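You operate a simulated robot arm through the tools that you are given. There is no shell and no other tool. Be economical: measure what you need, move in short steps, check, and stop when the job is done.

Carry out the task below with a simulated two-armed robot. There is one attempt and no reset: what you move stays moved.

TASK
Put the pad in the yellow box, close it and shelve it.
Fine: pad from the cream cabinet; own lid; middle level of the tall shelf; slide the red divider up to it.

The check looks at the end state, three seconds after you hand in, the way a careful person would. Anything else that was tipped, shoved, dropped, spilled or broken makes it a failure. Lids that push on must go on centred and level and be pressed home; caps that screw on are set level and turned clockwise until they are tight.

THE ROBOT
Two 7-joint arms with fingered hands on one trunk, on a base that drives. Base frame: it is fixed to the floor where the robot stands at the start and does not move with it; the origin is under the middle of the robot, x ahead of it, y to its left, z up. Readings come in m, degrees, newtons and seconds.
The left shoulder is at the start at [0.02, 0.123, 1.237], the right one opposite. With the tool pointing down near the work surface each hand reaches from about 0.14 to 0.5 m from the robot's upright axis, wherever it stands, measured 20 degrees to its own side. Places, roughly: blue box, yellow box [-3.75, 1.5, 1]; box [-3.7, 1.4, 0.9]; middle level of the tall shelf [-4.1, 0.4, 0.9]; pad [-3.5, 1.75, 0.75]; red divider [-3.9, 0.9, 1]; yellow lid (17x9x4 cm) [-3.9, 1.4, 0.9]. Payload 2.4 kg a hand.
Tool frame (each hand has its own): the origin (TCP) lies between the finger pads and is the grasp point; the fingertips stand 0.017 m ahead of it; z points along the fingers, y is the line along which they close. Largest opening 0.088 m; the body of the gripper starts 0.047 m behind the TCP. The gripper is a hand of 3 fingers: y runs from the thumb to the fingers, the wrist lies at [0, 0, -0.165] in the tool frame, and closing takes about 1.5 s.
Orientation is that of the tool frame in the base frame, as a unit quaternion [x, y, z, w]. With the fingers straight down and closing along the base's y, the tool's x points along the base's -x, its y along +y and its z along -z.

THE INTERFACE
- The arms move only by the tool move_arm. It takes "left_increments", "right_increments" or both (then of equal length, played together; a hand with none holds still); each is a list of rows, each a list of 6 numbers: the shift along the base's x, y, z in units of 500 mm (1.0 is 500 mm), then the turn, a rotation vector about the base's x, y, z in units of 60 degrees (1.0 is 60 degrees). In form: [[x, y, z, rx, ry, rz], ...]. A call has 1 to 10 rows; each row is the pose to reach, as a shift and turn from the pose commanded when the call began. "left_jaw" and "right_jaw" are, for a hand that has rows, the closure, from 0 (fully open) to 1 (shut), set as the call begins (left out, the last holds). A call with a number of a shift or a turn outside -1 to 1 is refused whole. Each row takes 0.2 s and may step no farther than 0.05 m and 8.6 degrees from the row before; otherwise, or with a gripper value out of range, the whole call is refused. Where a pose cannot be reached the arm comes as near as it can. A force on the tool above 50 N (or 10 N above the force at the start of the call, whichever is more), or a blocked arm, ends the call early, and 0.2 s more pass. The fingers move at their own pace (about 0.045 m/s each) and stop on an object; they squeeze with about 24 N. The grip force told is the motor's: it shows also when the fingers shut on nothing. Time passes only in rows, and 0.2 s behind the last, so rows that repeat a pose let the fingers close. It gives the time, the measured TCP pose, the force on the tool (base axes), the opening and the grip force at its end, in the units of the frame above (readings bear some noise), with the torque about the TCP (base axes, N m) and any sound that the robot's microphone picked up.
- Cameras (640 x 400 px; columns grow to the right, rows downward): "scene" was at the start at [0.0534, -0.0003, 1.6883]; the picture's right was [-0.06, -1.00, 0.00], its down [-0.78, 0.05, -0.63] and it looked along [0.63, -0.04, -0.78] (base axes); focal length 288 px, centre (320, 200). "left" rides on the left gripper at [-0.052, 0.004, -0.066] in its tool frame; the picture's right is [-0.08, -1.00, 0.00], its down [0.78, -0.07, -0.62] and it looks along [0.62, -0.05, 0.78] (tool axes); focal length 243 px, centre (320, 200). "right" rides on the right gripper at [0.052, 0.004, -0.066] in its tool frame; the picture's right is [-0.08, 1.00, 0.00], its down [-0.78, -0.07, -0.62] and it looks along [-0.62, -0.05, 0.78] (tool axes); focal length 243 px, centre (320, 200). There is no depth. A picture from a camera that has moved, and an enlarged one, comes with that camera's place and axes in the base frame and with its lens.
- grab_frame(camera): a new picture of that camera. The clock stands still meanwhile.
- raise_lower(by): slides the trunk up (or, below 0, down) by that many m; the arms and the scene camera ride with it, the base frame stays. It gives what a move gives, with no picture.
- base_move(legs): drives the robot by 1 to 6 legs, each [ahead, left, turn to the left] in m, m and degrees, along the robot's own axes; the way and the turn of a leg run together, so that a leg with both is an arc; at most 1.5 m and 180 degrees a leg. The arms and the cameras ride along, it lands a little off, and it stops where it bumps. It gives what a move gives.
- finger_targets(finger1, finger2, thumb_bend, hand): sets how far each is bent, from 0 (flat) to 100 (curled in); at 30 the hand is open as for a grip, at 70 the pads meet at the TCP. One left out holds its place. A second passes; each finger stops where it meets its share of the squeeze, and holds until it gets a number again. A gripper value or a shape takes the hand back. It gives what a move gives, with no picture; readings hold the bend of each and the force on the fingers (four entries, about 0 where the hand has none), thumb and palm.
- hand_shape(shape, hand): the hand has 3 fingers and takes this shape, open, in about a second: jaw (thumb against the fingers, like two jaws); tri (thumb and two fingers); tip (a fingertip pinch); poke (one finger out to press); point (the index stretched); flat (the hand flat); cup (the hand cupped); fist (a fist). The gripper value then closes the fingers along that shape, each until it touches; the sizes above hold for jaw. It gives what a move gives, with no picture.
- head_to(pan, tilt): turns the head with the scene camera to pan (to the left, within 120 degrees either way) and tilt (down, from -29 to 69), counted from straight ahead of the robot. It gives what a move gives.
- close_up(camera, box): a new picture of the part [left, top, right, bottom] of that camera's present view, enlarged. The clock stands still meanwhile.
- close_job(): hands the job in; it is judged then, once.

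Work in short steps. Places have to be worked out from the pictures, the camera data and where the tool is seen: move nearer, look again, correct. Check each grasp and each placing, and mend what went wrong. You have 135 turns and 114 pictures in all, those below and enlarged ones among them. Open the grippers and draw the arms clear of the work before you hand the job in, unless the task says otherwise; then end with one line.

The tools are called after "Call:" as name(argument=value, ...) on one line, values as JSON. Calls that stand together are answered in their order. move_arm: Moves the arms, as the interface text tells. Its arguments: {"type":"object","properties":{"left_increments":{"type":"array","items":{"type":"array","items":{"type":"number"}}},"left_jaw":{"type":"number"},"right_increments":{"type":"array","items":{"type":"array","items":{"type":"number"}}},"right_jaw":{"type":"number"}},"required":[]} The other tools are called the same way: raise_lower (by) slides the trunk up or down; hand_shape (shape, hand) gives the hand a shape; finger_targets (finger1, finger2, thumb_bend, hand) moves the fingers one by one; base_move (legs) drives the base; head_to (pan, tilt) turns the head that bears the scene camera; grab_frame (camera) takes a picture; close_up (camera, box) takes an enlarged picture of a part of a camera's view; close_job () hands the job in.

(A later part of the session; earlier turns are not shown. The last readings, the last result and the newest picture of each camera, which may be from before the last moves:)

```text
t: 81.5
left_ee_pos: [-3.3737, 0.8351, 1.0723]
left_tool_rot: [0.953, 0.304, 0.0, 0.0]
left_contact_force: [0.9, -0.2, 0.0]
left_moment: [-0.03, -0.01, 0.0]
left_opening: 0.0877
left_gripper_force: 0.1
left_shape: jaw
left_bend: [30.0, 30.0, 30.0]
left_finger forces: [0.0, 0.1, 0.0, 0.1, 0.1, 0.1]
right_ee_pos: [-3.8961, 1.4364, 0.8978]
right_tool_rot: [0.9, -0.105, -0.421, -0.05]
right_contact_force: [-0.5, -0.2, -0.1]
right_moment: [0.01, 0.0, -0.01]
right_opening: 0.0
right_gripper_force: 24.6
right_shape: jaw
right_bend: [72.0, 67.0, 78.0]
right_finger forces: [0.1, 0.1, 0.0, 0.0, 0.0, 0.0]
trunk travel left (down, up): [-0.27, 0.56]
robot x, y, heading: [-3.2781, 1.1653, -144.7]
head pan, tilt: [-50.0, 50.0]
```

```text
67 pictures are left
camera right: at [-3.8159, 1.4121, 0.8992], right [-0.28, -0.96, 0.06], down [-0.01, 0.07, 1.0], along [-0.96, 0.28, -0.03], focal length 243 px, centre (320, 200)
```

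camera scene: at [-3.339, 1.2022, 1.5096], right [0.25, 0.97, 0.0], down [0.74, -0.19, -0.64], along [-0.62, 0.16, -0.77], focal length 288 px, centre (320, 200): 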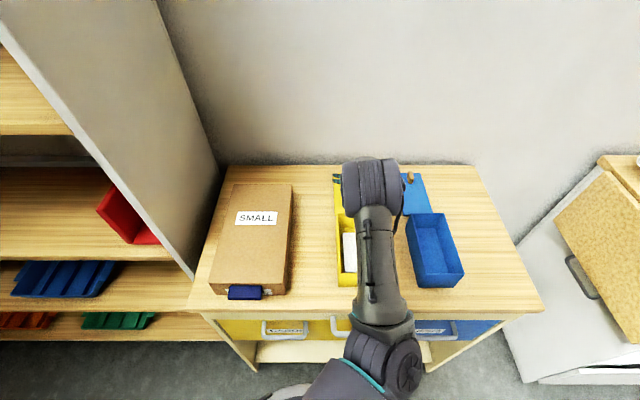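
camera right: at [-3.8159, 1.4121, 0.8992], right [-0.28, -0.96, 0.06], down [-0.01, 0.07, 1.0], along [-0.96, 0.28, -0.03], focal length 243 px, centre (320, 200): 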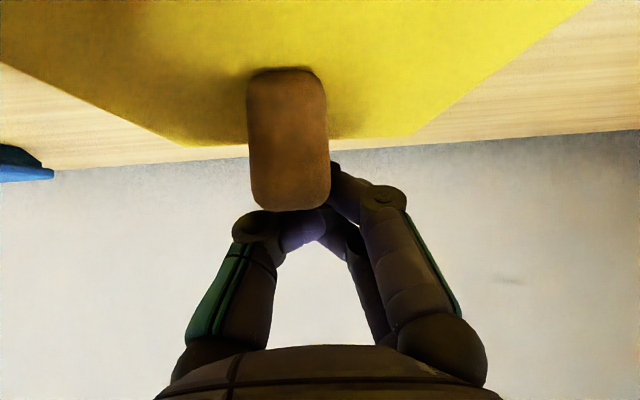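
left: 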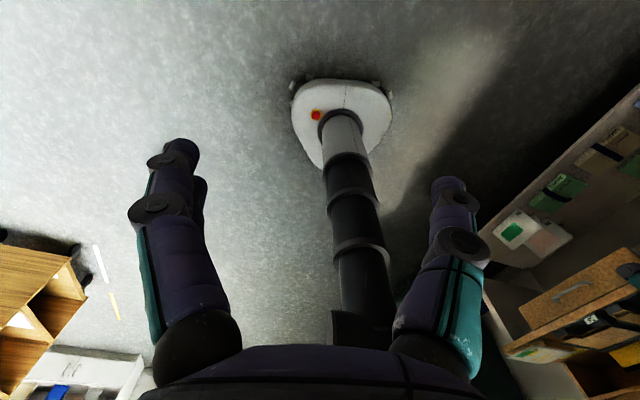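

The lid's peg was squeezed toward the palm, dragging the lid about 4 cm toward the box. I open, rise straight up, ease the lean to 35°, and look at the lid again.

Call:
move_arm(right_increments=[[0, 0, 0, 0, 0, 0], [0, 0, 0, 0, 0, 0], [0, 0, 0, 0, 0, 0], [0, 0, 0, 0, 0, 0], [0, 0, 0, 0, 0, 0], [0, 0, 0, 0, 0, 0], [0, 0, 0.04, 0, 0, 0], [0, 0, 0.1, 0, 0, 0], [0.02, -0.005, 0.16, -0.03, -0.12, 0], [0.04, -0.01, 0.2, -0.06, -0.24, 0]], right_jaw=0)

Call:
grab_frame(camera="right")

Call:
close_up(camera="scene", box=[280, 150, 440, 250])

```text
t: 83.7
left_ee_pos: [-3.373, 0.8356, 1.0716]
left_tool_rot: [0.953, 0.303, 0.0, 0.0]
left_contact_force: [-0.2, 0.7, -0.2]
left_moment: [-0.03, -0.01, 0.0]
left_opening: 0.088
left_gripper_force: 0.0
left_shape: jaw
left_bend: [30.0, 30.0, 30.0]
left_finger forces: [0.1, 0.0, 0.1, 0.0, 0.0, 0.0]
right_ee_pos: [-3.8753, 1.4296, 0.9977]
right_tool_rot: [0.947, -0.11, -0.301, -0.033]
right_contact_force: [-1.0, 0.6, 0.8]
right_moment: [0.0, -0.02, -0.03]
right_opening: 0.0879
right_gripper_force: 0.0
right_shape: jaw
right_bend: [30.0, 30.0, 30.0]
right_finger forces: [0.1, 0.0, 0.0, 0.0, 0.0, 0.1]
trunk travel left (down, up): [-0.27, 0.56]
robot x, y, heading: [-3.2767, 1.1703, -144.7]
head pan, tilt: [-50.0, 50.0]
```

```text
66 pictures are left
camera right: at [-3.7983, 1.4079, 1.0212], right [-0.3, -0.95, 0.05], down [-0.26, 0.13, 0.96], along [-0.92, 0.27, -0.28], focal length 243 px, centre (320, 200)
```

right: 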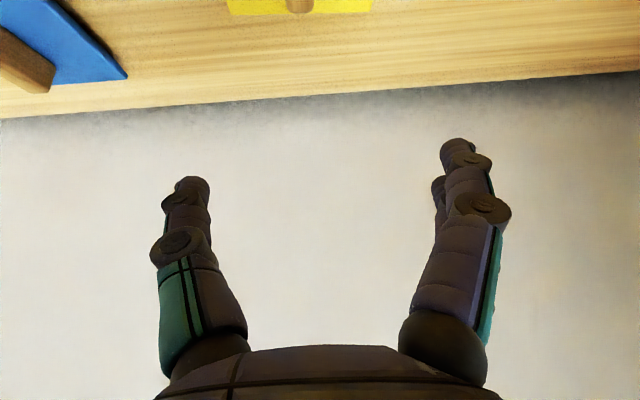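

```text
4.00 times, centred on (360, 200) of scene
camera zoom: at [-3.3385, 1.2022, 1.5097], right [0.25, 0.97, 0.0], down [0.74, -0.19, -0.64], along [-0.62, 0.16, -0.77], focal length 1151 px, centre (160, 200)
```

zoom: 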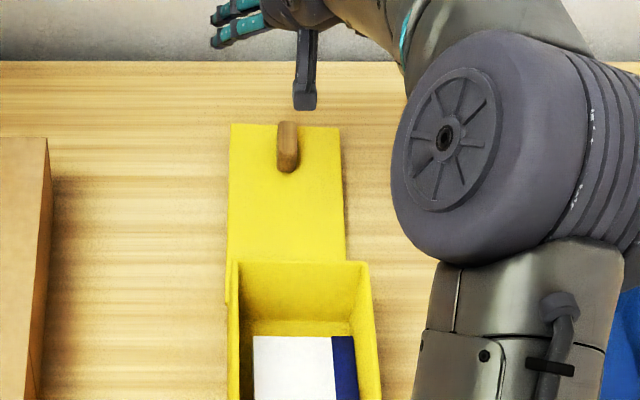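

The lid now has its peg near (-3.874, 1.4365), spanning z 0.868–0.899. With the 35° lean I narrow the fingers to ~33 mm and come down from above; first to just over the peg.

Call:
move_arm(right_increments=[[0.0026, 0.014, -0.04, 0, 0, 0], [0.0026, 0.014, -0.1, 0, 0, 0], [0.0026, 0.014, -0.1, 0, 0, 0], [0.0026, 0.014, -0.1, 0, 0, 0], [0.0026, 0.014, -0.1, 0, 0, 0], [0.0026, 0.014, -0.1, 0, 0, 0]], right_jaw=0.6)

Call:
grab_frame(camera="right")

```text
t: 85.0
left_ee_pos: [-3.3716, 0.836, 1.0712]
left_tool_rot: [0.952, 0.305, 0.0, 0.0]
left_contact_force: [0.4, -0.4, -0.3]
left_moment: [0.0, 0.01, 0.02]
left_opening: 0.0879
left_gripper_force: 0.1
left_shape: jaw
left_bend: [30.0, 30.0, 30.0]
left_finger forces: [0.1, 0.0, 0.0, 0.1, 0.0, 0.1]
right_ee_pos: [-3.8746, 1.4378, 0.9475]
right_tool_rot: [0.946, -0.112, -0.302, -0.035]
right_contact_force: [-0.2, -0.5, 0.4]
right_moment: [-0.01, -0.02, 0.01]
right_opening: 0.0358
right_gripper_force: 0.1
right_shape: jaw
right_bend: [73.0, 73.0, 70.0]
right_finger forces: [0.0, 0.0, 0.1, 0.1, 0.0, 0.0]
trunk travel left (down, up): [-0.27, 0.56]
robot x, y, heading: [-3.2779, 1.1701, -144.7]
head pan, tilt: [-50.0, 50.0]
```

```text
64 pictures are left
camera right: at [-3.7967, 1.4157, 0.9711], right [-0.3, -0.95, 0.05], down [-0.26, 0.13, 0.96], along [-0.92, 0.27, -0.28], focal length 243 px, centre (320, 200)
```

right: 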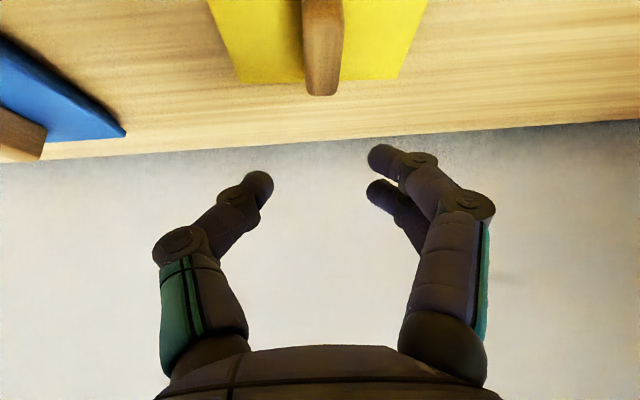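

The peg is centred between the narrowed fingers. I lower straight down to z 0.888 and close.

Call:
move_arm(right_increments=[[0, -0.002, -0.05, 0, 0, 0], [0, -0.004, -0.1, 0, 0, 0], [0, -0.004, -0.118, 0, 0, 0], [0, -0.004, -0.118, 0, 0, 0]])

Call:
move_arm(right_increments=[[0, 0, 0, 0, 0, 0], [0, 0, 0, 0, 0, 0], [0, 0, 0, 0, 0, 0], [0, 0, 0, 0, 0, 0], [0, 0, 0, 0, 0, 0]], right_jaw=1)

Call:
grab_frame(camera="right")

```text
t: 86.0
left_ee_pos: [-3.3714, 0.8345, 1.0721]
left_tool_rot: [0.953, 0.303, -0.001, -0.001]
left_contact_force: [0.8, -0.1, 0.2]
left_moment: [-0.01, -0.02, 0.01]
left_opening: 0.0877
left_gripper_force: 0.0
left_shape: jaw
left_bend: [30.0, 30.0, 30.0]
left_finger forces: [0.0, 0.1, 0.0, 0.0, 0.0, 0.0]
right_ee_pos: [-3.8757, 1.4338, 0.8927]
right_tool_rot: [0.945, -0.11, -0.307, -0.033]
right_contact_force: [-12.9, 0.4, 36.1]
right_moment: [-0.71, 0.35, -0.28]
right_opening: 0.0361
right_gripper_force: 0.2
right_shape: jaw
right_bend: [80.0, 73.0, 70.0]
right_finger forces: [36.1, 0.1, 0.0, 0.1, 0.1, 0.0]
trunk travel left (down, up): [-0.27, 0.56]
robot x, y, heading: [-3.2797, 1.1676, -144.6]
head pan, tilt: [-50.0, 50.0]
```

```text
t: 87.2
left_ee_pos: [-3.3722, 0.8353, 1.0717]
left_tool_rot: [0.953, 0.304, 0.0, -0.001]
left_contact_force: [0.4, -0.2, -0.5]
left_moment: [-0.01, -0.01, 0.01]
left_opening: 0.0879
left_gripper_force: 0.1
left_shape: jaw
left_bend: [30.0, 30.0, 30.0]
left_finger forces: [0.0, 0.0, 0.0, 0.1, 0.0, 0.1]
right_ee_pos: [-3.8722, 1.437, 0.8907]
right_tool_rot: [0.946, -0.112, -0.304, -0.035]
right_contact_force: [-10.6, 5.4, 35.7]
right_moment: [0.13, 0.14, -0.19]
right_opening: 0.0135
right_gripper_force: 23.9
right_shape: jaw
right_bend: [83.0, 70.0, 71.0]
right_finger forces: [30.0, 13.5, 0.0, 0.0, 37.6, 0.0]
trunk travel left (down, up): [-0.27, 0.56]
robot x, y, heading: [-3.2765, 1.17, -144.5]
head pan, tilt: [-50.0, 50.0]
```

```text
63 pictures are left
camera right: at [-3.7961, 1.4136, 0.9135], right [-0.3, -0.95, 0.05], down [-0.25, 0.13, 0.96], along [-0.92, 0.27, -0.28], focal length 243 px, centre (320, 200)
```

right: 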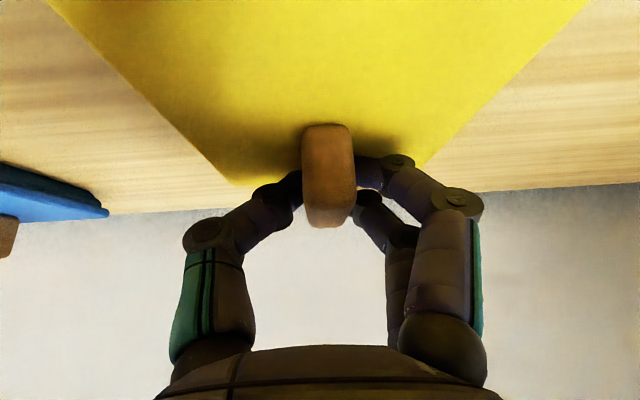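

The peg is gripped at 13.5 mm. I lift 4 cm and check the lid comes along level.

Call:
move_arm(right_increments=[[0, 0, 0.012, 0, 0, 0], [0, 0, 0.04, 0, 0, 0], [0, 0, 0.08, 0, 0, 0], [0, 0, 0.12, 0, 0, 0], [0, 0, 0.15, 0, 0, 0]])

Call:
grab_frame(camera="right")

Call:
close_up(camera="scene", box=[280, 150, 440, 250])

```text
t: 88.5
left_ee_pos: [-3.3734, 0.8353, 1.0716]
left_tool_rot: [0.953, 0.304, 0.0, 0.0]
left_contact_force: [-0.4, 0.4, 0.1]
left_moment: [0.03, -0.03, 0.0]
left_opening: 0.088
left_gripper_force: 0.0
left_shape: jaw
left_bend: [30.0, 30.0, 30.0]
left_finger forces: [0.0, 0.0, 0.1, 0.1, 0.0, 0.0]
right_ee_pos: [-3.8743, 1.4365, 0.964]
right_tool_rot: [0.947, -0.112, -0.3, -0.035]
right_contact_force: [-0.5, 0.5, -1.1]
right_moment: [-0.01, 0.0, 0.01]
right_opening: 0.0075
right_gripper_force: 24.2
right_shape: jaw
right_bend: [75.0, 74.0, 73.0]
right_finger forces: [11.1, 2.2, 0.0, 0.0, 14.9, 0.0]
trunk travel left (down, up): [-0.27, 0.56]
robot x, y, heading: [-3.2762, 1.1682, -144.8]
head pan, tilt: [-50.0, 50.0]
```

```text
62 pictures are left
camera right: at [-3.797, 1.4141, 0.9869], right [-0.3, -0.95, 0.05], down [-0.26, 0.13, 0.96], along [-0.92, 0.27, -0.28], focal length 243 px, centre (320, 200)
```

right: 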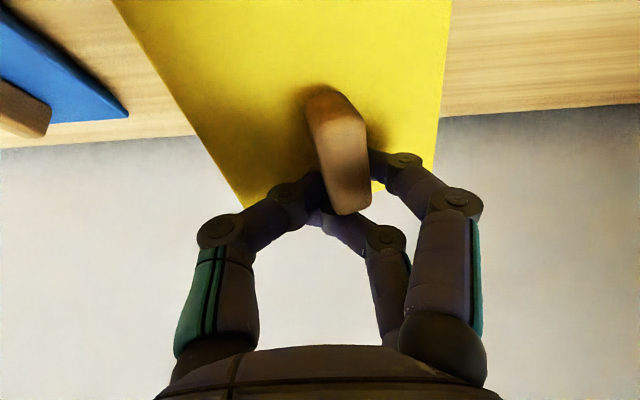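

```text
4.00 times, centred on (360, 200) of scene
camera zoom: at [-3.3385, 1.2022, 1.5097], right [0.25, 0.97, 0.0], down [0.74, -0.19, -0.64], along [-0.62, 0.16, -0.77], focal length 1151 px, centre (160, 200)
```

zoom: 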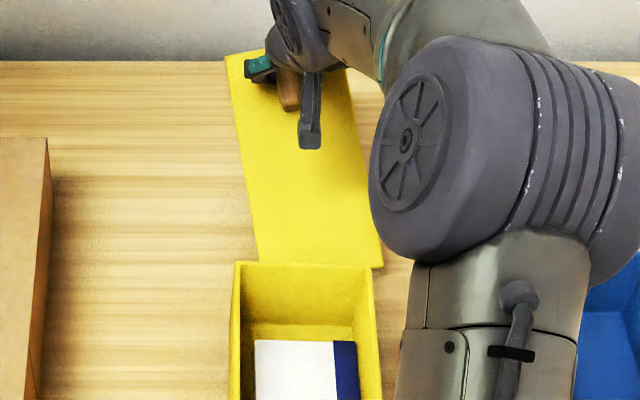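

The lid lifts but has twisted about 10° and only two digits hold, because the peg is shorter than the finger spacing. I set it back on the table a little farther from the box, counter-turned, then regrip with a fingertip pinch.

Call:
move_arm(right_increments=[[-0.019, 0.005, 0, 0, 0, -0.08], [-0.039, 0.01, 0, 0, 0, -0.16], [-0.039, 0.01, -0.05, 0, 0, -0.16], [-0.039, 0.01, -0.1, 0, 0, -0.16], [-0.039, 0.01, -0.13, 0, 0, -0.16], [-0.039, 0.01, -0.142, 0, 0, -0.16]])

Call:
close_up(camera="scene", box=[280, 150, 440, 250])

Call:
grab_frame(camera="right")

```text
t: 89.8
left_ee_pos: [-3.3728, 0.8357, 1.0709]
left_tool_rot: [0.953, 0.304, 0.0, 0.0]
left_contact_force: [0.1, -1.0, -0.5]
left_moment: [0.0, -0.01, -0.02]
left_opening: 0.0879
left_gripper_force: 0.0
left_shape: jaw
left_bend: [30.0, 30.0, 30.0]
left_finger forces: [0.1, 0.0, 0.0, 0.0, 0.0, 0.1]
right_ee_pos: [-3.8956, 1.4389, 0.8931]
right_tool_rot: [0.934, -0.19, -0.297, -0.06]
right_contact_force: [0.3, -0.2, 2.0]
right_moment: [-0.01, -0.01, 0.02]
right_opening: 0.0031
right_gripper_force: 23.5
right_shape: jaw
right_bend: [79.0, 74.0, 81.0]
right_finger forces: [0.1, 0.0, 0.0, 0.0, 0.8, 0.0]
trunk travel left (down, up): [-0.27, 0.56]
robot x, y, heading: [-3.2721, 1.1683, -144.8]
head pan, tilt: [-50.0, 50.0]
```

```text
4.00 times, centred on (360, 200) of scene
camera zoom: at [-3.3383, 1.2021, 1.5097], right [0.25, 0.97, 0.0], down [0.74, -0.19, -0.64], along [-0.62, 0.16, -0.77], focal length 1151 px, centre (160, 200)
```

zoom: 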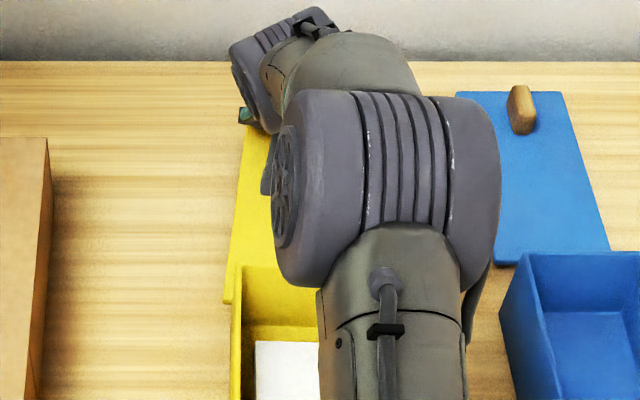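

```text
59 pictures are left
camera right: at [-3.8222, 1.4053, 0.9157], right [-0.45, -0.89, 0.05], down [-0.23, 0.17, 0.96], along [-0.86, 0.42, -0.28], focal length 243 px, centre (320, 200)
```

right: 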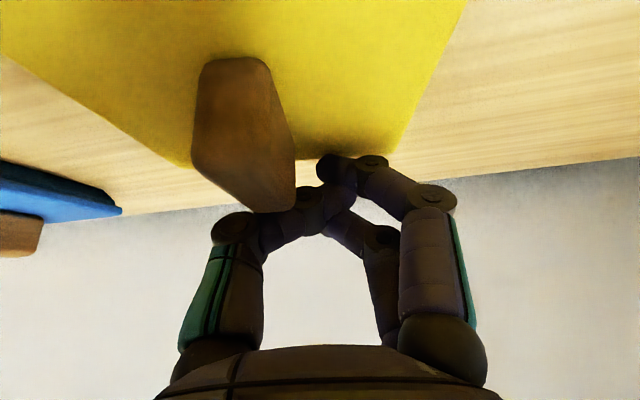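

The peg slipped free just at the table. I rise, draw back a bit to see, and switch to the "tip" pinch shape.

Call:
move_arm(right_increments=[[0, 0, 0.04, 0, 0, 0], [0, 0, 0.1, 0, 0, 0.04], [0.04, -0.01, 0.17, -0.02, -0.06, 0.08], [0.1, -0.025, 0.22, -0.02, -0.1, 0.12], [0.16, -0.04, 0.24, -0.03, -0.15, 0.16]])

Call:
hand_shape(hand="right", shape="tip")

Call:
grab_frame(camera="right")

Call:
close_up(camera="scene", box=[280, 150, 440, 250])

```text
t: 91.0
left_ee_pos: [-3.3734, 0.8353, 1.0709]
left_tool_rot: [0.953, 0.304, 0.0, 0.0]
left_contact_force: [-0.8, 0.5, 0.2]
left_moment: [-0.01, 0.01, 0.0]
left_opening: 0.0879
left_gripper_force: 0.1
left_shape: jaw
left_bend: [30.0, 30.0, 30.0]
left_finger forces: [0.0, 0.0, 0.0, 0.0, 0.1, 0.0]
right_ee_pos: [-3.813, 1.4217, 1.0123]
right_tool_rot: [0.968, -0.111, -0.223, -0.035]
right_contact_force: [-0.2, 0.3, 0.1]
right_moment: [0.03, -0.01, -0.04]
right_opening: 0.0027
right_gripper_force: 23.8
right_shape: jaw
right_bend: [79.0, 74.0, 81.0]
right_finger forces: [0.1, 0.0, 0.1, 0.1, 0.0, 0.0]
trunk travel left (down, up): [-0.27, 0.56]
robot x, y, heading: [-3.2775, 1.1684, -144.6]
head pan, tilt: [-50.0, 50.0]
```

```text
t: 92.0
left_ee_pos: [-3.3733, 0.8353, 1.0723]
left_tool_rot: [0.953, 0.304, 0.0, 0.0]
left_contact_force: [0.1, 0.4, 0.4]
left_moment: [0.01, 0.0, -0.02]
left_opening: 0.0878
left_gripper_force: 0.0
left_shape: jaw
left_bend: [30.0, 30.0, 30.0]
left_finger forces: [0.0, 0.0, 0.0, 0.1, 0.0, 0.0]
right_ee_pos: [-3.8138, 1.4207, 1.0124]
right_tool_rot: [0.968, -0.111, -0.224, -0.035]
right_contact_force: [0.3, -0.3, 0.2]
right_moment: [0.03, 0.02, 0.0]
right_opening: 0.088
right_gripper_force: 0.0
right_shape: tip
right_bend: [30.0, 30.0, 30.0]
right_finger forces: [0.0, 0.0, 0.0, 0.1, 0.0, 0.0]
trunk travel left (down, up): [-0.27, 0.56]
robot x, y, heading: [-3.2764, 1.1691, -144.2]
head pan, tilt: [-50.0, 50.0]
```

```text
58 pictures are left
camera right: at [-3.7416, 1.3991, 1.0476], right [-0.3, -0.95, 0.02], down [-0.4, 0.15, 0.9], along [-0.86, 0.27, -0.43], focal length 243 px, centre (320, 200)
```

right: 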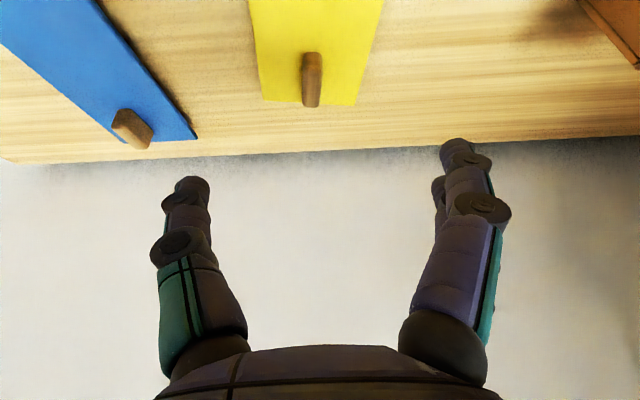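

```text
4.00 times, centred on (360, 200) of scene
camera zoom: at [-3.3385, 1.2022, 1.5097], right [0.25, 0.97, 0.0], down [0.74, -0.19, -0.64], along [-0.62, 0.16, -0.77], focal length 1151 px, centre (160, 200)
```

zoom: 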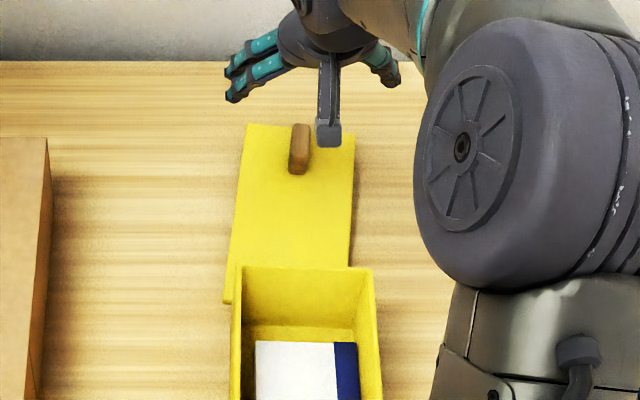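

I have the lid: heading about 158°, peg centre near (-3.869, 1.447). Before approaching, I narrow the tip pinch in free air to see where the tips meet.

Call:
move_arm(right_increments=[[0, 0, 0, 0, 0, -0.07], [0, 0, 0, 0, 0, -0.148], [0, 0, 0, 0, 0, -0.148], [0, 0, 0, 0, 0, -0.148], [0, 0, 0, 0, 0, -0.148], [0, 0, 0, 0, 0, -0.148]], right_jaw=0.7)

Call:
grab_frame(camera="right")

```text
t: 93.3
left_ee_pos: [-3.3722, 0.835, 1.0714]
left_tool_rot: [0.953, 0.304, 0.0, 0.0]
left_contact_force: [0.3, -0.3, 0.7]
left_moment: [0.03, -0.01, -0.01]
left_opening: 0.0879
left_gripper_force: 0.1
left_shape: jaw
left_bend: [30.0, 30.0, 30.0]
left_finger forces: [0.0, 0.0, 0.0, 0.1, 0.1, 0.0]
right_ee_pos: [-3.8133, 1.4213, 1.0124]
right_tool_rot: [0.956, -0.186, -0.221, -0.052]
right_contact_force: [-0.1, -1.4, 0.8]
right_moment: [0.06, 0.0, 0.01]
right_opening: 0.0269
right_gripper_force: 0.0
right_shape: tip
right_bend: [73.0, 73.0, 70.0]
right_finger forces: [0.1, 0.1, 0.0, 0.0, 0.1, 0.1]
trunk travel left (down, up): [-0.27, 0.56]
robot x, y, heading: [-3.2812, 1.1669, -144.7]
head pan, tilt: [-50.0, 50.0]
```

```text
56 pictures are left
camera right: at [-3.7458, 1.3884, 1.0479], right [-0.45, -0.89, 0.02], down [-0.38, 0.21, 0.9], along [-0.81, 0.4, -0.43], focal length 243 px, centre (320, 200)
```

right: 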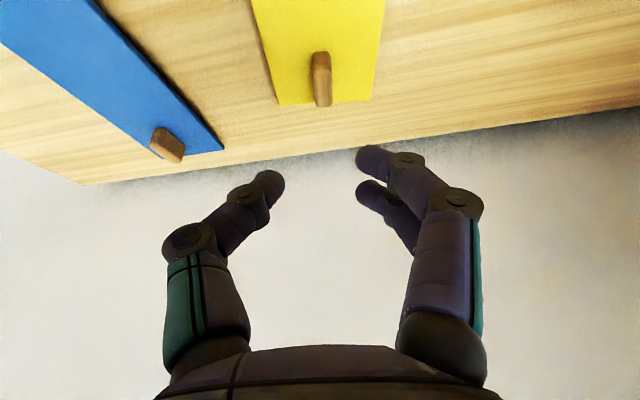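

The tips meet as in jaw mode, with two fingers spaced ±12 mm, so the peg must be centred at the TCP: I place it at (-3.861, 1.440). I move above it and look before descending.

Call:
move_arm(right_increments=[[-0.032, 0.0125, -0.05, 0, 0, 0], [-0.064, 0.025, -0.1, 0, 0, 0], [-0.096, 0.0374, -0.14, 0, 0, 0], [-0.096, 0.0374, -0.14, 0, 0, 0]], right_jaw=0.65)

Call:
grab_frame(camera="right")

```text
t: 94.3
left_ee_pos: [-3.3733, 0.835, 1.0719]
left_tool_rot: [0.953, 0.303, 0.001, -0.001]
left_contact_force: [-0.5, 0.4, 0.0]
left_moment: [0.01, -0.01, 0.0]
left_opening: 0.0879
left_gripper_force: 0.1
left_shape: jaw
left_bend: [30.0, 30.0, 30.0]
left_finger forces: [0.0, 0.1, 0.0, 0.0, 0.0, 0.0]
right_ee_pos: [-3.8623, 1.4398, 0.9437]
right_tool_rot: [0.956, -0.186, -0.222, -0.052]
right_contact_force: [-0.5, -0.6, 0.2]
right_moment: [-0.02, 0.01, 0.02]
right_opening: 0.0303
right_gripper_force: 0.1
right_shape: tip
right_bend: [73.0, 73.0, 70.0]
right_finger forces: [0.0, 0.0, 0.0, 0.0, 0.1, 0.0]
trunk travel left (down, up): [-0.27, 0.56]
robot x, y, heading: [-3.2761, 1.1666, -144.6]
head pan, tilt: [-50.0, 50.0]
```

```text
55 pictures are left
camera right: at [-3.7942, 1.407, 0.9775], right [-0.45, -0.89, 0.02], down [-0.38, 0.21, 0.9], along [-0.81, 0.4, -0.43], focal length 243 px, centre (320, 200)
```

right: 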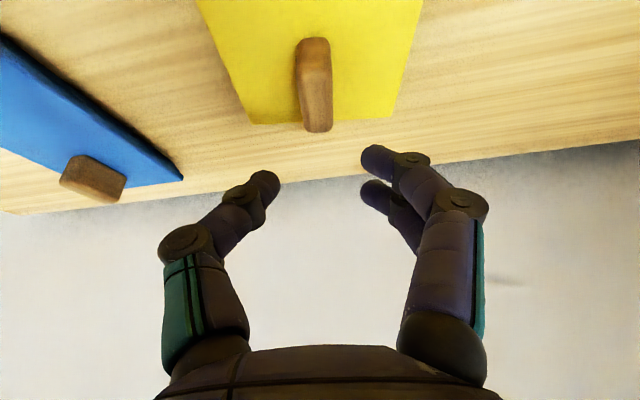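

The peg is centred under the TCP within 2 mm. I lower 5 cm and close.

Call:
move_arm(right_increments=[[0, 0, -0.05, 0, 0, 0], [0, 0, -0.09, 0, 0, 0], [0, 0, -0.1, 0, 0, 0], [0, 0, -0.1, 0, 0, 0]])

Call:
move_arm(right_increments=[[0, 0, 0, 0, 0, 0], [0, 0, 0, 0, 0, 0], [0, 0, 0, 0, 0, 0], [0, 0, 0, 0, 0, 0], [0, 0, 0, 0, 0, 0]], right_jaw=1)

Call:
grab_frame(camera="right")

```text
t: 95.3
left_ee_pos: [-3.3712, 0.8353, 1.0724]
left_tool_rot: [0.953, 0.304, 0.0, -0.001]
left_contact_force: [-0.7, 0.9, 0.6]
left_moment: [0.0, 0.01, -0.04]
left_opening: 0.0877
left_gripper_force: 0.1
left_shape: jaw
left_bend: [30.0, 30.0, 30.0]
left_finger forces: [0.0, 0.0, 0.0, 0.0, 0.0, 0.0]
right_ee_pos: [-3.8616, 1.4392, 0.8945]
right_tool_rot: [0.956, -0.185, -0.223, -0.051]
right_contact_force: [-5.4, 1.1, 18.5]
right_moment: [-0.34, 0.23, -0.1]
right_opening: 0.0311
right_gripper_force: 0.0
right_shape: tip
right_bend: [78.0, 73.0, 70.0]
right_finger forces: [18.7, 0.1, 0.0, 0.0, 0.0, 0.0]
trunk travel left (down, up): [-0.27, 0.56]
robot x, y, heading: [-3.2803, 1.1654, -144.6]
head pan, tilt: [-50.0, 50.0]
```

```text
t: 96.5
left_ee_pos: [-3.3719, 0.8364, 1.072]
left_tool_rot: [0.953, 0.304, 0.0, -0.001]
left_contact_force: [-0.6, -0.5, 0.0]
left_moment: [0.0, -0.01, -0.01]
left_opening: 0.0881
left_gripper_force: 0.1
left_shape: jaw
left_bend: [30.0, 30.0, 30.0]
left_finger forces: [0.0, 0.0, 0.0, 0.0, 0.0, 0.0]
right_ee_pos: [-3.8612, 1.4396, 0.8932]
right_tool_rot: [0.956, -0.185, -0.221, -0.051]
right_contact_force: [-1.5, 1.5, 11.8]
right_moment: [0.0, 0.08, 0.06]
right_opening: 0.0122
right_gripper_force: 24.3
right_shape: tip
right_bend: [79.0, 71.0, 70.0]
right_finger forces: [12.4, 12.9, 0.1, 0.0, 24.0, 0.0]
trunk travel left (down, up): [-0.27, 0.56]
robot x, y, heading: [-3.2744, 1.1697, -144.3]
head pan, tilt: [-50.0, 50.0]
```

```text
54 pictures are left
camera right: at [-3.793, 1.4068, 0.9285], right [-0.45, -0.89, 0.02], down [-0.38, 0.21, 0.9], along [-0.81, 0.4, -0.43], focal length 243 px, centre (320, 200)
```

right: 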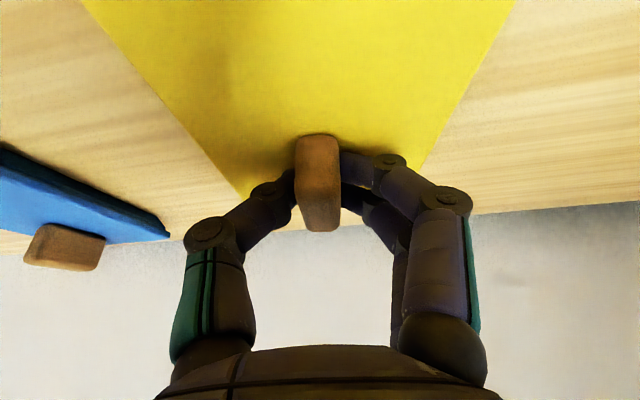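

All three digits now share the load evenly (12/13/24 N). I lift 8 cm and check alignment.

Call:
move_arm(right_increments=[[0, 0, 0.02, 0, 0, 0], [0, 0, 0.06, 0, 0, 0], [0, 0, 0.12, 0, 0, 0], [0, 0, 0.17, 0, 0, 0], [0, 0, 0.17, 0, 0, 0]])

Call:
grab_frame(camera="right")

Call:
close_up(camera="scene", box=[280, 130, 440, 250])

```text
t: 97.8
left_ee_pos: [-3.3731, 0.8364, 1.0724]
left_tool_rot: [0.953, 0.304, 0.001, 0.0]
left_contact_force: [-1.2, 0.1, -0.3]
left_moment: [0.0, -0.01, 0.0]
left_opening: 0.0879
left_gripper_force: 0.1
left_shape: jaw
left_bend: [30.0, 30.0, 30.0]
left_finger forces: [0.1, 0.1, 0.0, 0.1, 0.1, 0.1]
right_ee_pos: [-3.8608, 1.4404, 0.9783]
right_tool_rot: [0.956, -0.186, -0.22, -0.052]
right_contact_force: [-0.2, -1.1, 0.0]
right_moment: [0.05, 0.01, 0.0]
right_opening: 0.0108
right_gripper_force: 24.0
right_shape: tip
right_bend: [77.0, 71.0, 70.0]
right_finger forces: [7.8, 13.4, 0.1, 0.1, 21.2, 0.0]
trunk travel left (down, up): [-0.27, 0.56]
robot x, y, heading: [-3.2771, 1.1625, -144.6]
head pan, tilt: [-50.0, 50.0]
```

```text
53 pictures are left
camera right: at [-3.7937, 1.4068, 1.0139], right [-0.45, -0.89, 0.02], down [-0.38, 0.21, 0.9], along [-0.81, 0.4, -0.43], focal length 243 px, centre (320, 200)
```

right: 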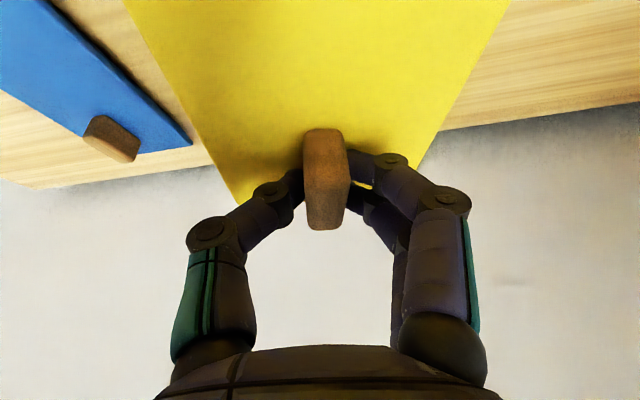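

```text
3.33 times, centred on (360, 190) of scene
camera zoom: at [-3.3386, 1.2023, 1.5097], right [0.25, 0.97, 0.0], down [0.74, -0.19, -0.64], along [-0.62, 0.16, -0.77], focal length 959 px, centre (187, 233)
```

zoom: 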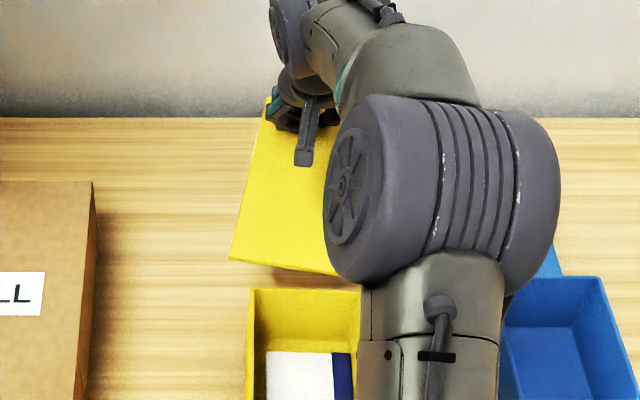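

The grip holds. In the head view the lid's heading is about 154° against the box's 164.5°, and its near end sags a few degrees. I raise, draw back over the box, turn it +10.5° and level it 8°.

Call:
move_arm(right_increments=[[0, 0, 0.06, 0, 0, 0.03], [0, 0, 0.12, -0.01, -0.03, 0.07], [0.08, -0.026, 0.13, -0.02, -0.06, 0.105], [0.16, -0.052, 0.13, -0.03, -0.09, 0.14], [0.24, -0.078, 0.13, -0.041, -0.127, 0.175], [0.324, -0.104, 0.13, -0.041, -0.127, 0.175], [0.324, -0.104, 0.13, -0.041, -0.127, 0.175]])

Call:
grab_frame(camera="scene")

Call:
grab_frame(camera="right")

```text
t: 99.3
left_ee_pos: [-3.3727, 0.8352, 1.0721]
left_tool_rot: [0.952, 0.305, 0.0, 0.0]
left_contact_force: [0.3, 0.5, -0.4]
left_moment: [0.01, -0.01, 0.02]
left_opening: 0.0879
left_gripper_force: 0.0
left_shape: jaw
left_bend: [30.0, 30.0, 30.0]
left_finger forces: [0.0, 0.1, 0.0, 0.1, 0.0, 0.0]
right_ee_pos: [-3.6998, 1.3873, 1.0418]
right_tool_rot: [0.983, -0.099, -0.156, -0.023]
right_contact_force: [0.6, -0.4, 0.2]
right_moment: [0.0, 0.04, -0.01]
right_opening: 0.0105
right_gripper_force: 24.1
right_shape: tip
right_bend: [76.0, 71.0, 70.0]
right_finger forces: [7.8, 13.4, 0.0, 0.0, 21.0, 0.1]
trunk travel left (down, up): [-0.27, 0.56]
robot x, y, heading: [-3.2791, 1.1648, -144.7]
head pan, tilt: [-50.0, 50.0]
```

```text
51 pictures are left
camera scene: at [-3.3387, 1.2025, 1.5097], right [0.25, 0.97, 0.0], down [0.74, -0.19, -0.64], along [-0.62, 0.16, -0.77], focal length 288 px, centre (320, 200)
```

scene: 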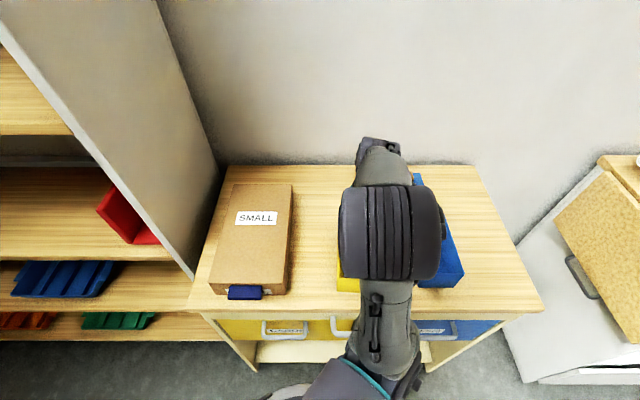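

```text
50 pictures are left
camera right: at [-3.6325, 1.3689, 1.0884], right [-0.28, -0.96, 0.01], down [-0.53, 0.16, 0.83], along [-0.8, 0.23, -0.55], focal length 243 px, centre (320, 200)
```

right: 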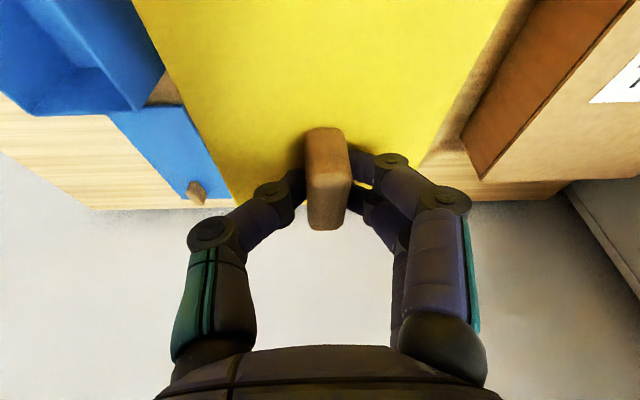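

The arm hides the box in the head view. I turn the base back right by 50° so the arm comes in from the side, then swing the lid back over the box by arm.

Call:
base_move(legs=[[0, 0, -50]])

Call:
head_to(pan=0, tilt=55)

Call:
grab_frame(camera="scene")

```text
t: 102.0
left_ee_pos: [-3.5922, 1.0269, 1.0719]
left_tool_rot: [0.992, -0.127, 0.001, 0.0]
left_contact_force: [-0.1, -0.5, 0.1]
left_moment: [0.01, -0.01, -0.02]
left_opening: 0.0883
left_gripper_force: 0.0
left_shape: jaw
left_bend: [30.0, 30.0, 30.0]
left_finger forces: [0.1, 0.0, 0.0, 0.0, 0.0, 0.1]
right_ee_pos: [-3.3799, 1.6331, 1.0434]
right_tool_rot: [0.85, -0.503, -0.133, -0.087]
right_contact_force: [0.4, 0.3, 0.1]
right_moment: [0.0, 0.04, -0.02]
right_opening: 0.0107
right_gripper_force: 23.3
right_shape: tip
right_bend: [76.0, 71.0, 70.0]
right_finger forces: [7.8, 13.3, 0.0, 0.1, 21.2, 0.1]
trunk travel left (down, up): [-0.27, 0.56]
robot x, y, heading: [-3.2747, 1.1703, 165.7]
head pan, tilt: [-50.0, 50.0]
```

```text
t: 103.2
left_ee_pos: [-3.594, 1.0273, 1.0716]
left_tool_rot: [0.992, -0.127, 0.0, 0.0]
left_contact_force: [0.3, 0.4, -0.2]
left_moment: [0.01, -0.03, -0.02]
left_opening: 0.0879
left_gripper_force: 0.1
left_shape: jaw
left_bend: [30.0, 30.0, 30.0]
left_finger forces: [0.1, 0.1, 0.0, 0.1, 0.1, 0.1]
right_ee_pos: [-3.3803, 1.6336, 1.0432]
right_tool_rot: [0.849, -0.504, -0.133, -0.088]
right_contact_force: [-0.3, -0.4, -0.1]
right_moment: [0.02, 0.01, 0.01]
right_opening: 0.0107
right_gripper_force: 23.4
right_shape: tip
right_bend: [76.0, 71.0, 70.0]
right_finger forces: [7.8, 13.2, 0.1, 0.0, 21.1, 0.0]
trunk travel left (down, up): [-0.27, 0.56]
robot x, y, heading: [-3.2753, 1.1674, 165.7]
head pan, tilt: [0.0, 55.0]
```

```text
49 pictures are left
camera scene: at [-3.3306, 1.1846, 1.5032], right [0.25, 0.97, 0.0], down [0.79, -0.21, -0.57], along [-0.56, 0.14, -0.82], focal length 288 px, centre (320, 200)
```

scene: 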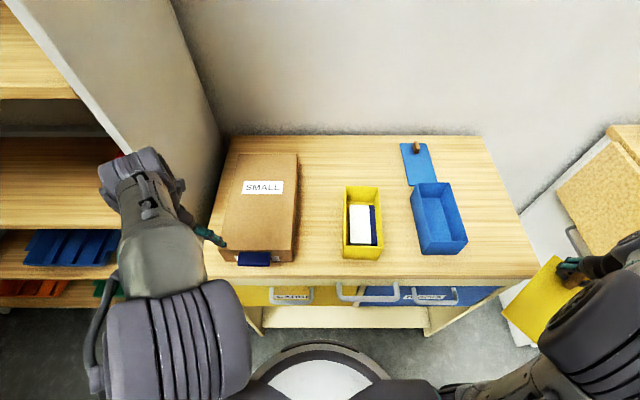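

A clear view of the box and lid. I zoom on the box for its exact pose.

Call:
close_up(camera="scene", box=[310, 170, 406, 270])

Call:
close_up(camera="scene", box=[490, 240, 640, 350])

```text
4.00 times, centred on (358, 220) of scene
camera zoom: at [-3.3306, 1.1846, 1.5032], right [0.25, 0.97, 0.0], down [0.79, -0.21, -0.57], along [-0.56, 0.14, -0.82], focal length 1151 px, centre (168, 120)
```

zoom: 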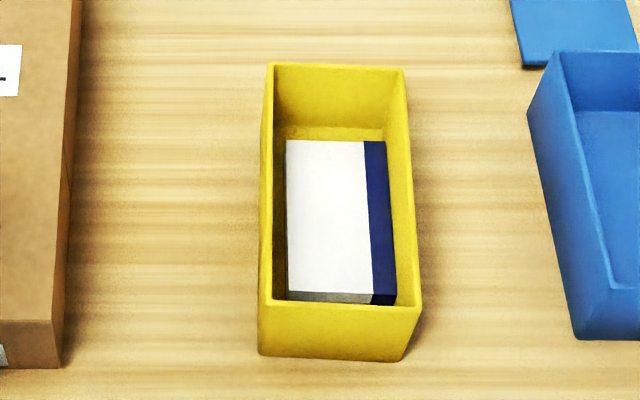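

```text
3.64 times, centred on (565, 295) of scene
camera zoom: at [-3.3306, 1.1846, 1.5032], right [0.25, 0.97, 0.0], down [0.79, -0.21, -0.57], along [-0.56, 0.14, -0.82], focal length 1047 px, centre (-571, -146)
```

zoom: 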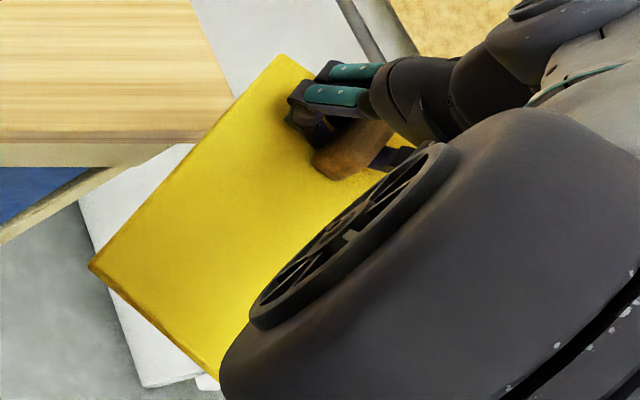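

Box centre (-3.657, 1.372), heading 162.5°. The lid's centre trails the TCP by 46 mm and its heading is about 5° less than the hand's. So TCP target is (-3.700, 1.388) with a +49° yaw; I swing over at this height.

Call:
move_arm(right_increments=[[-0.071, -0.0544, 0, 0, 0, 0.0906], [-0.142, -0.1087, 0, 0, 0, 0.181], [-0.213, -0.163, 0, 0, 0, 0.272], [-0.284, -0.2174, 0, 0, 0, 0.362], [-0.355, -0.2718, 0, 0, 0, 0.453], [-0.426, -0.3261, 0, 0, 0, 0.543], [-0.497, -0.3805, 0, 0, 0, 0.634], [-0.568, -0.4349, 0, 0, 0, 0.724], [-0.6394, -0.4892, 0, 0, 0, 0.815], [-0.6394, -0.4892, 0, 0, 0, 0.815]])

Call:
close_up(camera="scene", box=[290, 150, 450, 270])

Call:
grab_frame(camera="right")

```text
t: 105.4
left_ee_pos: [-3.5926, 1.0268, 1.0714]
left_tool_rot: [0.992, -0.126, 0.0, 0.0]
left_contact_force: [0.1, 0.0, 0.1]
left_moment: [0.0, -0.02, 0.0]
left_opening: 0.0878
left_gripper_force: 0.1
left_shape: jaw
left_bend: [30.0, 30.0, 30.0]
left_finger forces: [0.0, 0.1, 0.0, 0.0, 0.1, 0.0]
right_ee_pos: [-3.699, 1.3869, 1.0406]
right_tool_rot: [0.982, -0.108, -0.156, -0.025]
right_contact_force: [-0.5, 0.3, 0.3]
right_moment: [0.01, 0.0, 0.01]
right_opening: 0.0107
right_gripper_force: 24.1
right_shape: tip
right_bend: [76.0, 70.0, 71.0]
right_finger forces: [7.7, 13.4, 0.0, 0.1, 21.1, 0.0]
trunk travel left (down, up): [-0.27, 0.56]
robot x, y, heading: [-3.277, 1.1698, 165.4]
head pan, tilt: [0.0, 55.0]
```

```text
3.33 times, centred on (370, 210) of scene
camera zoom: at [-3.3306, 1.1845, 1.5032], right [0.25, 0.97, 0.0], down [0.79, -0.21, -0.57], along [-0.56, 0.14, -0.82], focal length 959 px, centre (153, 167)
```

zoom: 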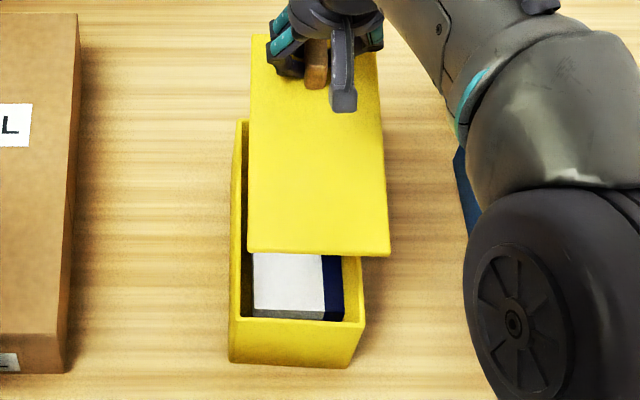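

```text
45 pictures are left
camera right: at [-3.6334, 1.3674, 1.0879], right [-0.3, -0.96, 0.01], down [-0.52, 0.17, 0.83], along [-0.8, 0.24, -0.55], focal length 243 px, centre (320, 200)
```

right: 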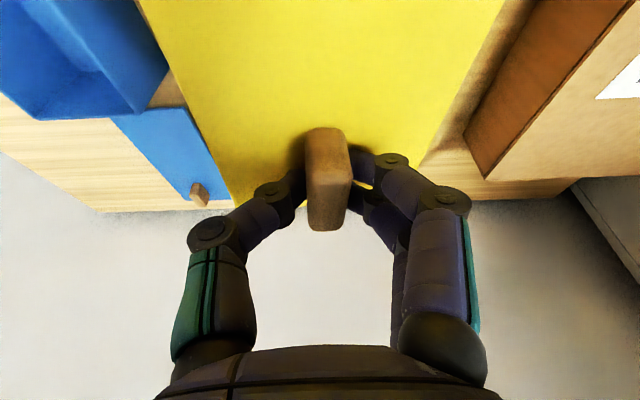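

The lid is level and lines up with the box rim within about 1 mm at all visible corners. I lower 6 cm straight down and check again.

Call:
move_arm(right_increments=[[0, 0, -0.04, 0, 0, 0], [0, 0, -0.08, 0, 0, 0], [0, 0, -0.12, 0, 0, 0], [0, 0, -0.12, 0, 0, 0]])

Call:
close_up(camera="scene", box=[290, 150, 450, 270])

```text
t: 106.4
left_ee_pos: [-3.5928, 1.0266, 1.0724]
left_tool_rot: [0.992, -0.127, 0.0, 0.001]
left_contact_force: [0.0, 0.3, 0.9]
left_moment: [-0.04, 0.02, 0.0]
left_opening: 0.0878
left_gripper_force: 0.0
left_shape: jaw
left_bend: [30.0, 30.0, 30.0]
left_finger forces: [0.0, 0.0, 0.0, 0.0, 0.0, 0.0]
right_ee_pos: [-3.7005, 1.3875, 0.9821]
right_tool_rot: [0.982, -0.107, -0.157, -0.025]
right_contact_force: [0.0, -0.8, -0.3]
right_moment: [-0.01, 0.02, 0.0]
right_opening: 0.0108
right_gripper_force: 24.3
right_shape: tip
right_bend: [76.0, 70.0, 71.0]
right_finger forces: [7.8, 13.4, 0.0, 0.0, 21.1, 0.1]
trunk travel left (down, up): [-0.27, 0.56]
robot x, y, heading: [-3.2784, 1.1652, 165.6]
head pan, tilt: [0.0, 55.0]
```

```text
3.33 times, centred on (370, 210) of scene
camera zoom: at [-3.3307, 1.1844, 1.5032], right [0.25, 0.97, 0.0], down [0.79, -0.21, -0.57], along [-0.56, 0.14, -0.82], focal length 959 px, centre (153, 167)
```

zoom: 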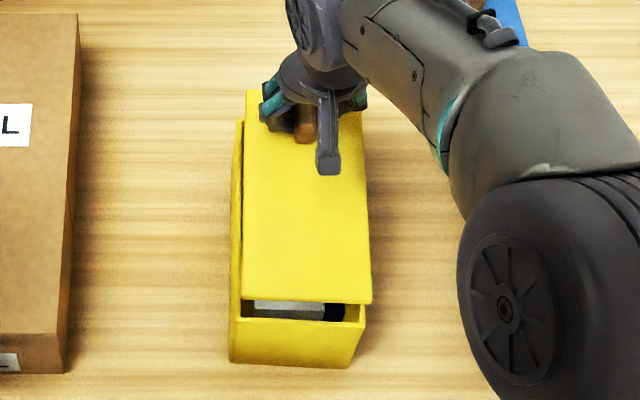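

Alignment holds; a 1.5 mm trim left and 1 mm ahead. I lower slowly until contact.

Call:
move_arm(right_increments=[[-0.0028, -0.0022, -0.01, 0, 0, 0], [-0.0028, -0.0022, -0.02, 0, 0, 0], [-0.0028, -0.0022, -0.03, 0, 0, 0], [-0.0028, -0.0022, -0.036, 0, 0, 0], [-0.0028, -0.0022, -0.042, 0, 0, 0], [-0.0028, -0.0022, -0.042, 0, 0, 0]])

Call:
close_up(camera="scene", box=[290, 150, 450, 270])

```text
t: 107.8
left_ee_pos: [-3.5931, 1.0275, 1.072]
left_tool_rot: [0.992, -0.128, 0.0, 0.001]
left_contact_force: [-0.5, -0.1, -0.1]
left_moment: [-0.03, -0.01, 0.01]
left_opening: 0.0882
left_gripper_force: 0.0
left_shape: jaw
left_bend: [30.0, 30.0, 30.0]
left_finger forces: [0.1, 0.0, 0.0, 0.0, 0.1, 0.1]
right_ee_pos: [-3.7013, 1.3883, 0.9618]
right_tool_rot: [0.981, -0.107, -0.157, -0.025]
right_contact_force: [1.6, 0.7, 0.2]
right_moment: [-0.03, 0.05, 0.02]
right_opening: 0.0103
right_gripper_force: 24.0
right_shape: tip
right_bend: [76.0, 70.0, 71.0]
right_finger forces: [7.4, 13.5, 0.1, 0.0, 21.3, 0.1]
trunk travel left (down, up): [-0.27, 0.56]
robot x, y, heading: [-3.2735, 1.1661, 165.5]
head pan, tilt: [0.0, 55.0]
```

```text
3.33 times, centred on (370, 210) of scene
camera zoom: at [-3.3305, 1.1844, 1.5032], right [0.25, 0.97, 0.0], down [0.79, -0.21, -0.57], along [-0.56, 0.14, -0.82], focal length 959 px, centre (153, 167)
```

zoom: 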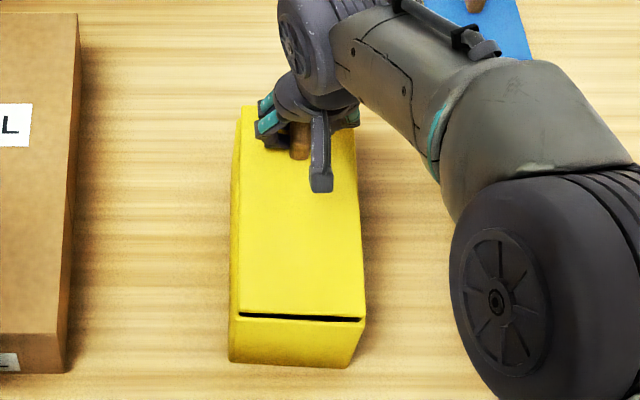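

Nearly seated; a thin gap remains at the front. I lower further in small steps, watching force.

Call:
move_arm(right_increments=[[-0.003, 0.001, -0.008, 0, 0, 0], [-0.003, 0.001, -0.014, 0, 0, 0], [-0.003, 0.001, -0.02, 0, 0, 0], [-0.003, 0.001, -0.026, 0, 0, 0], [-0.003, 0.001, -0.032, 0, 0, 0]])

Call:
close_up(camera="scene", box=[290, 150, 450, 270])

```text
t: 109.1
left_ee_pos: [-3.5894, 1.0264, 1.0715]
left_tool_rot: [0.992, -0.128, -0.001, -0.001]
left_contact_force: [-0.8, -0.2, -0.2]
left_moment: [0.02, 0.04, 0.0]
left_opening: 0.0878
left_gripper_force: 0.0
left_shape: jaw
left_bend: [30.0, 30.0, 30.0]
left_finger forces: [0.0, 0.0, 0.0, 0.0, 0.1, 0.0]
right_ee_pos: [-3.7048, 1.3873, 0.9521]
right_tool_rot: [0.98, -0.107, -0.167, -0.025]
right_contact_force: [5.3, -2.7, 20.5]
right_moment: [-0.09, -0.01, 0.02]
right_opening: 0.0133
right_gripper_force: 24.0
right_shape: tip
right_bend: [79.0, 71.0, 72.0]
right_finger forces: [17.2, 14.9, 0.1, 0.0, 27.6, 0.1]
trunk travel left (down, up): [-0.27, 0.56]
robot x, y, heading: [-3.2783, 1.1651, 165.4]
head pan, tilt: [0.0, 55.0]
heard: snap
stopped in row 5 (right hand): the force on the tool passed its limit at 51 N (the readings are from after the stop); the commanded pose is now the measured one
```

```text
3.33 times, centred on (370, 210) of scene
camera zoom: at [-3.3277, 1.1832, 1.5032], right [0.25, 0.97, 0.0], down [0.79, -0.21, -0.58], along [-0.56, 0.14, -0.82], focal length 959 px, centre (153, 167)
```

zoom: 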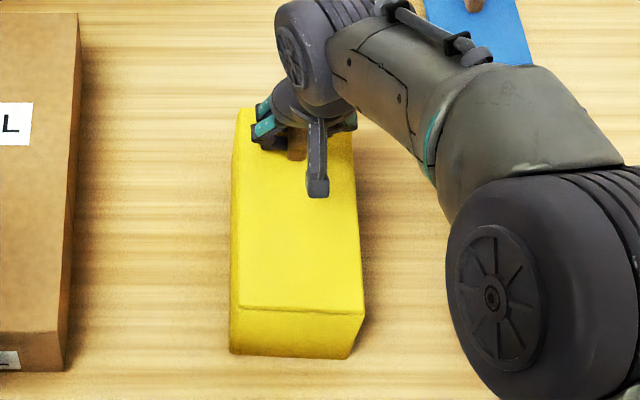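

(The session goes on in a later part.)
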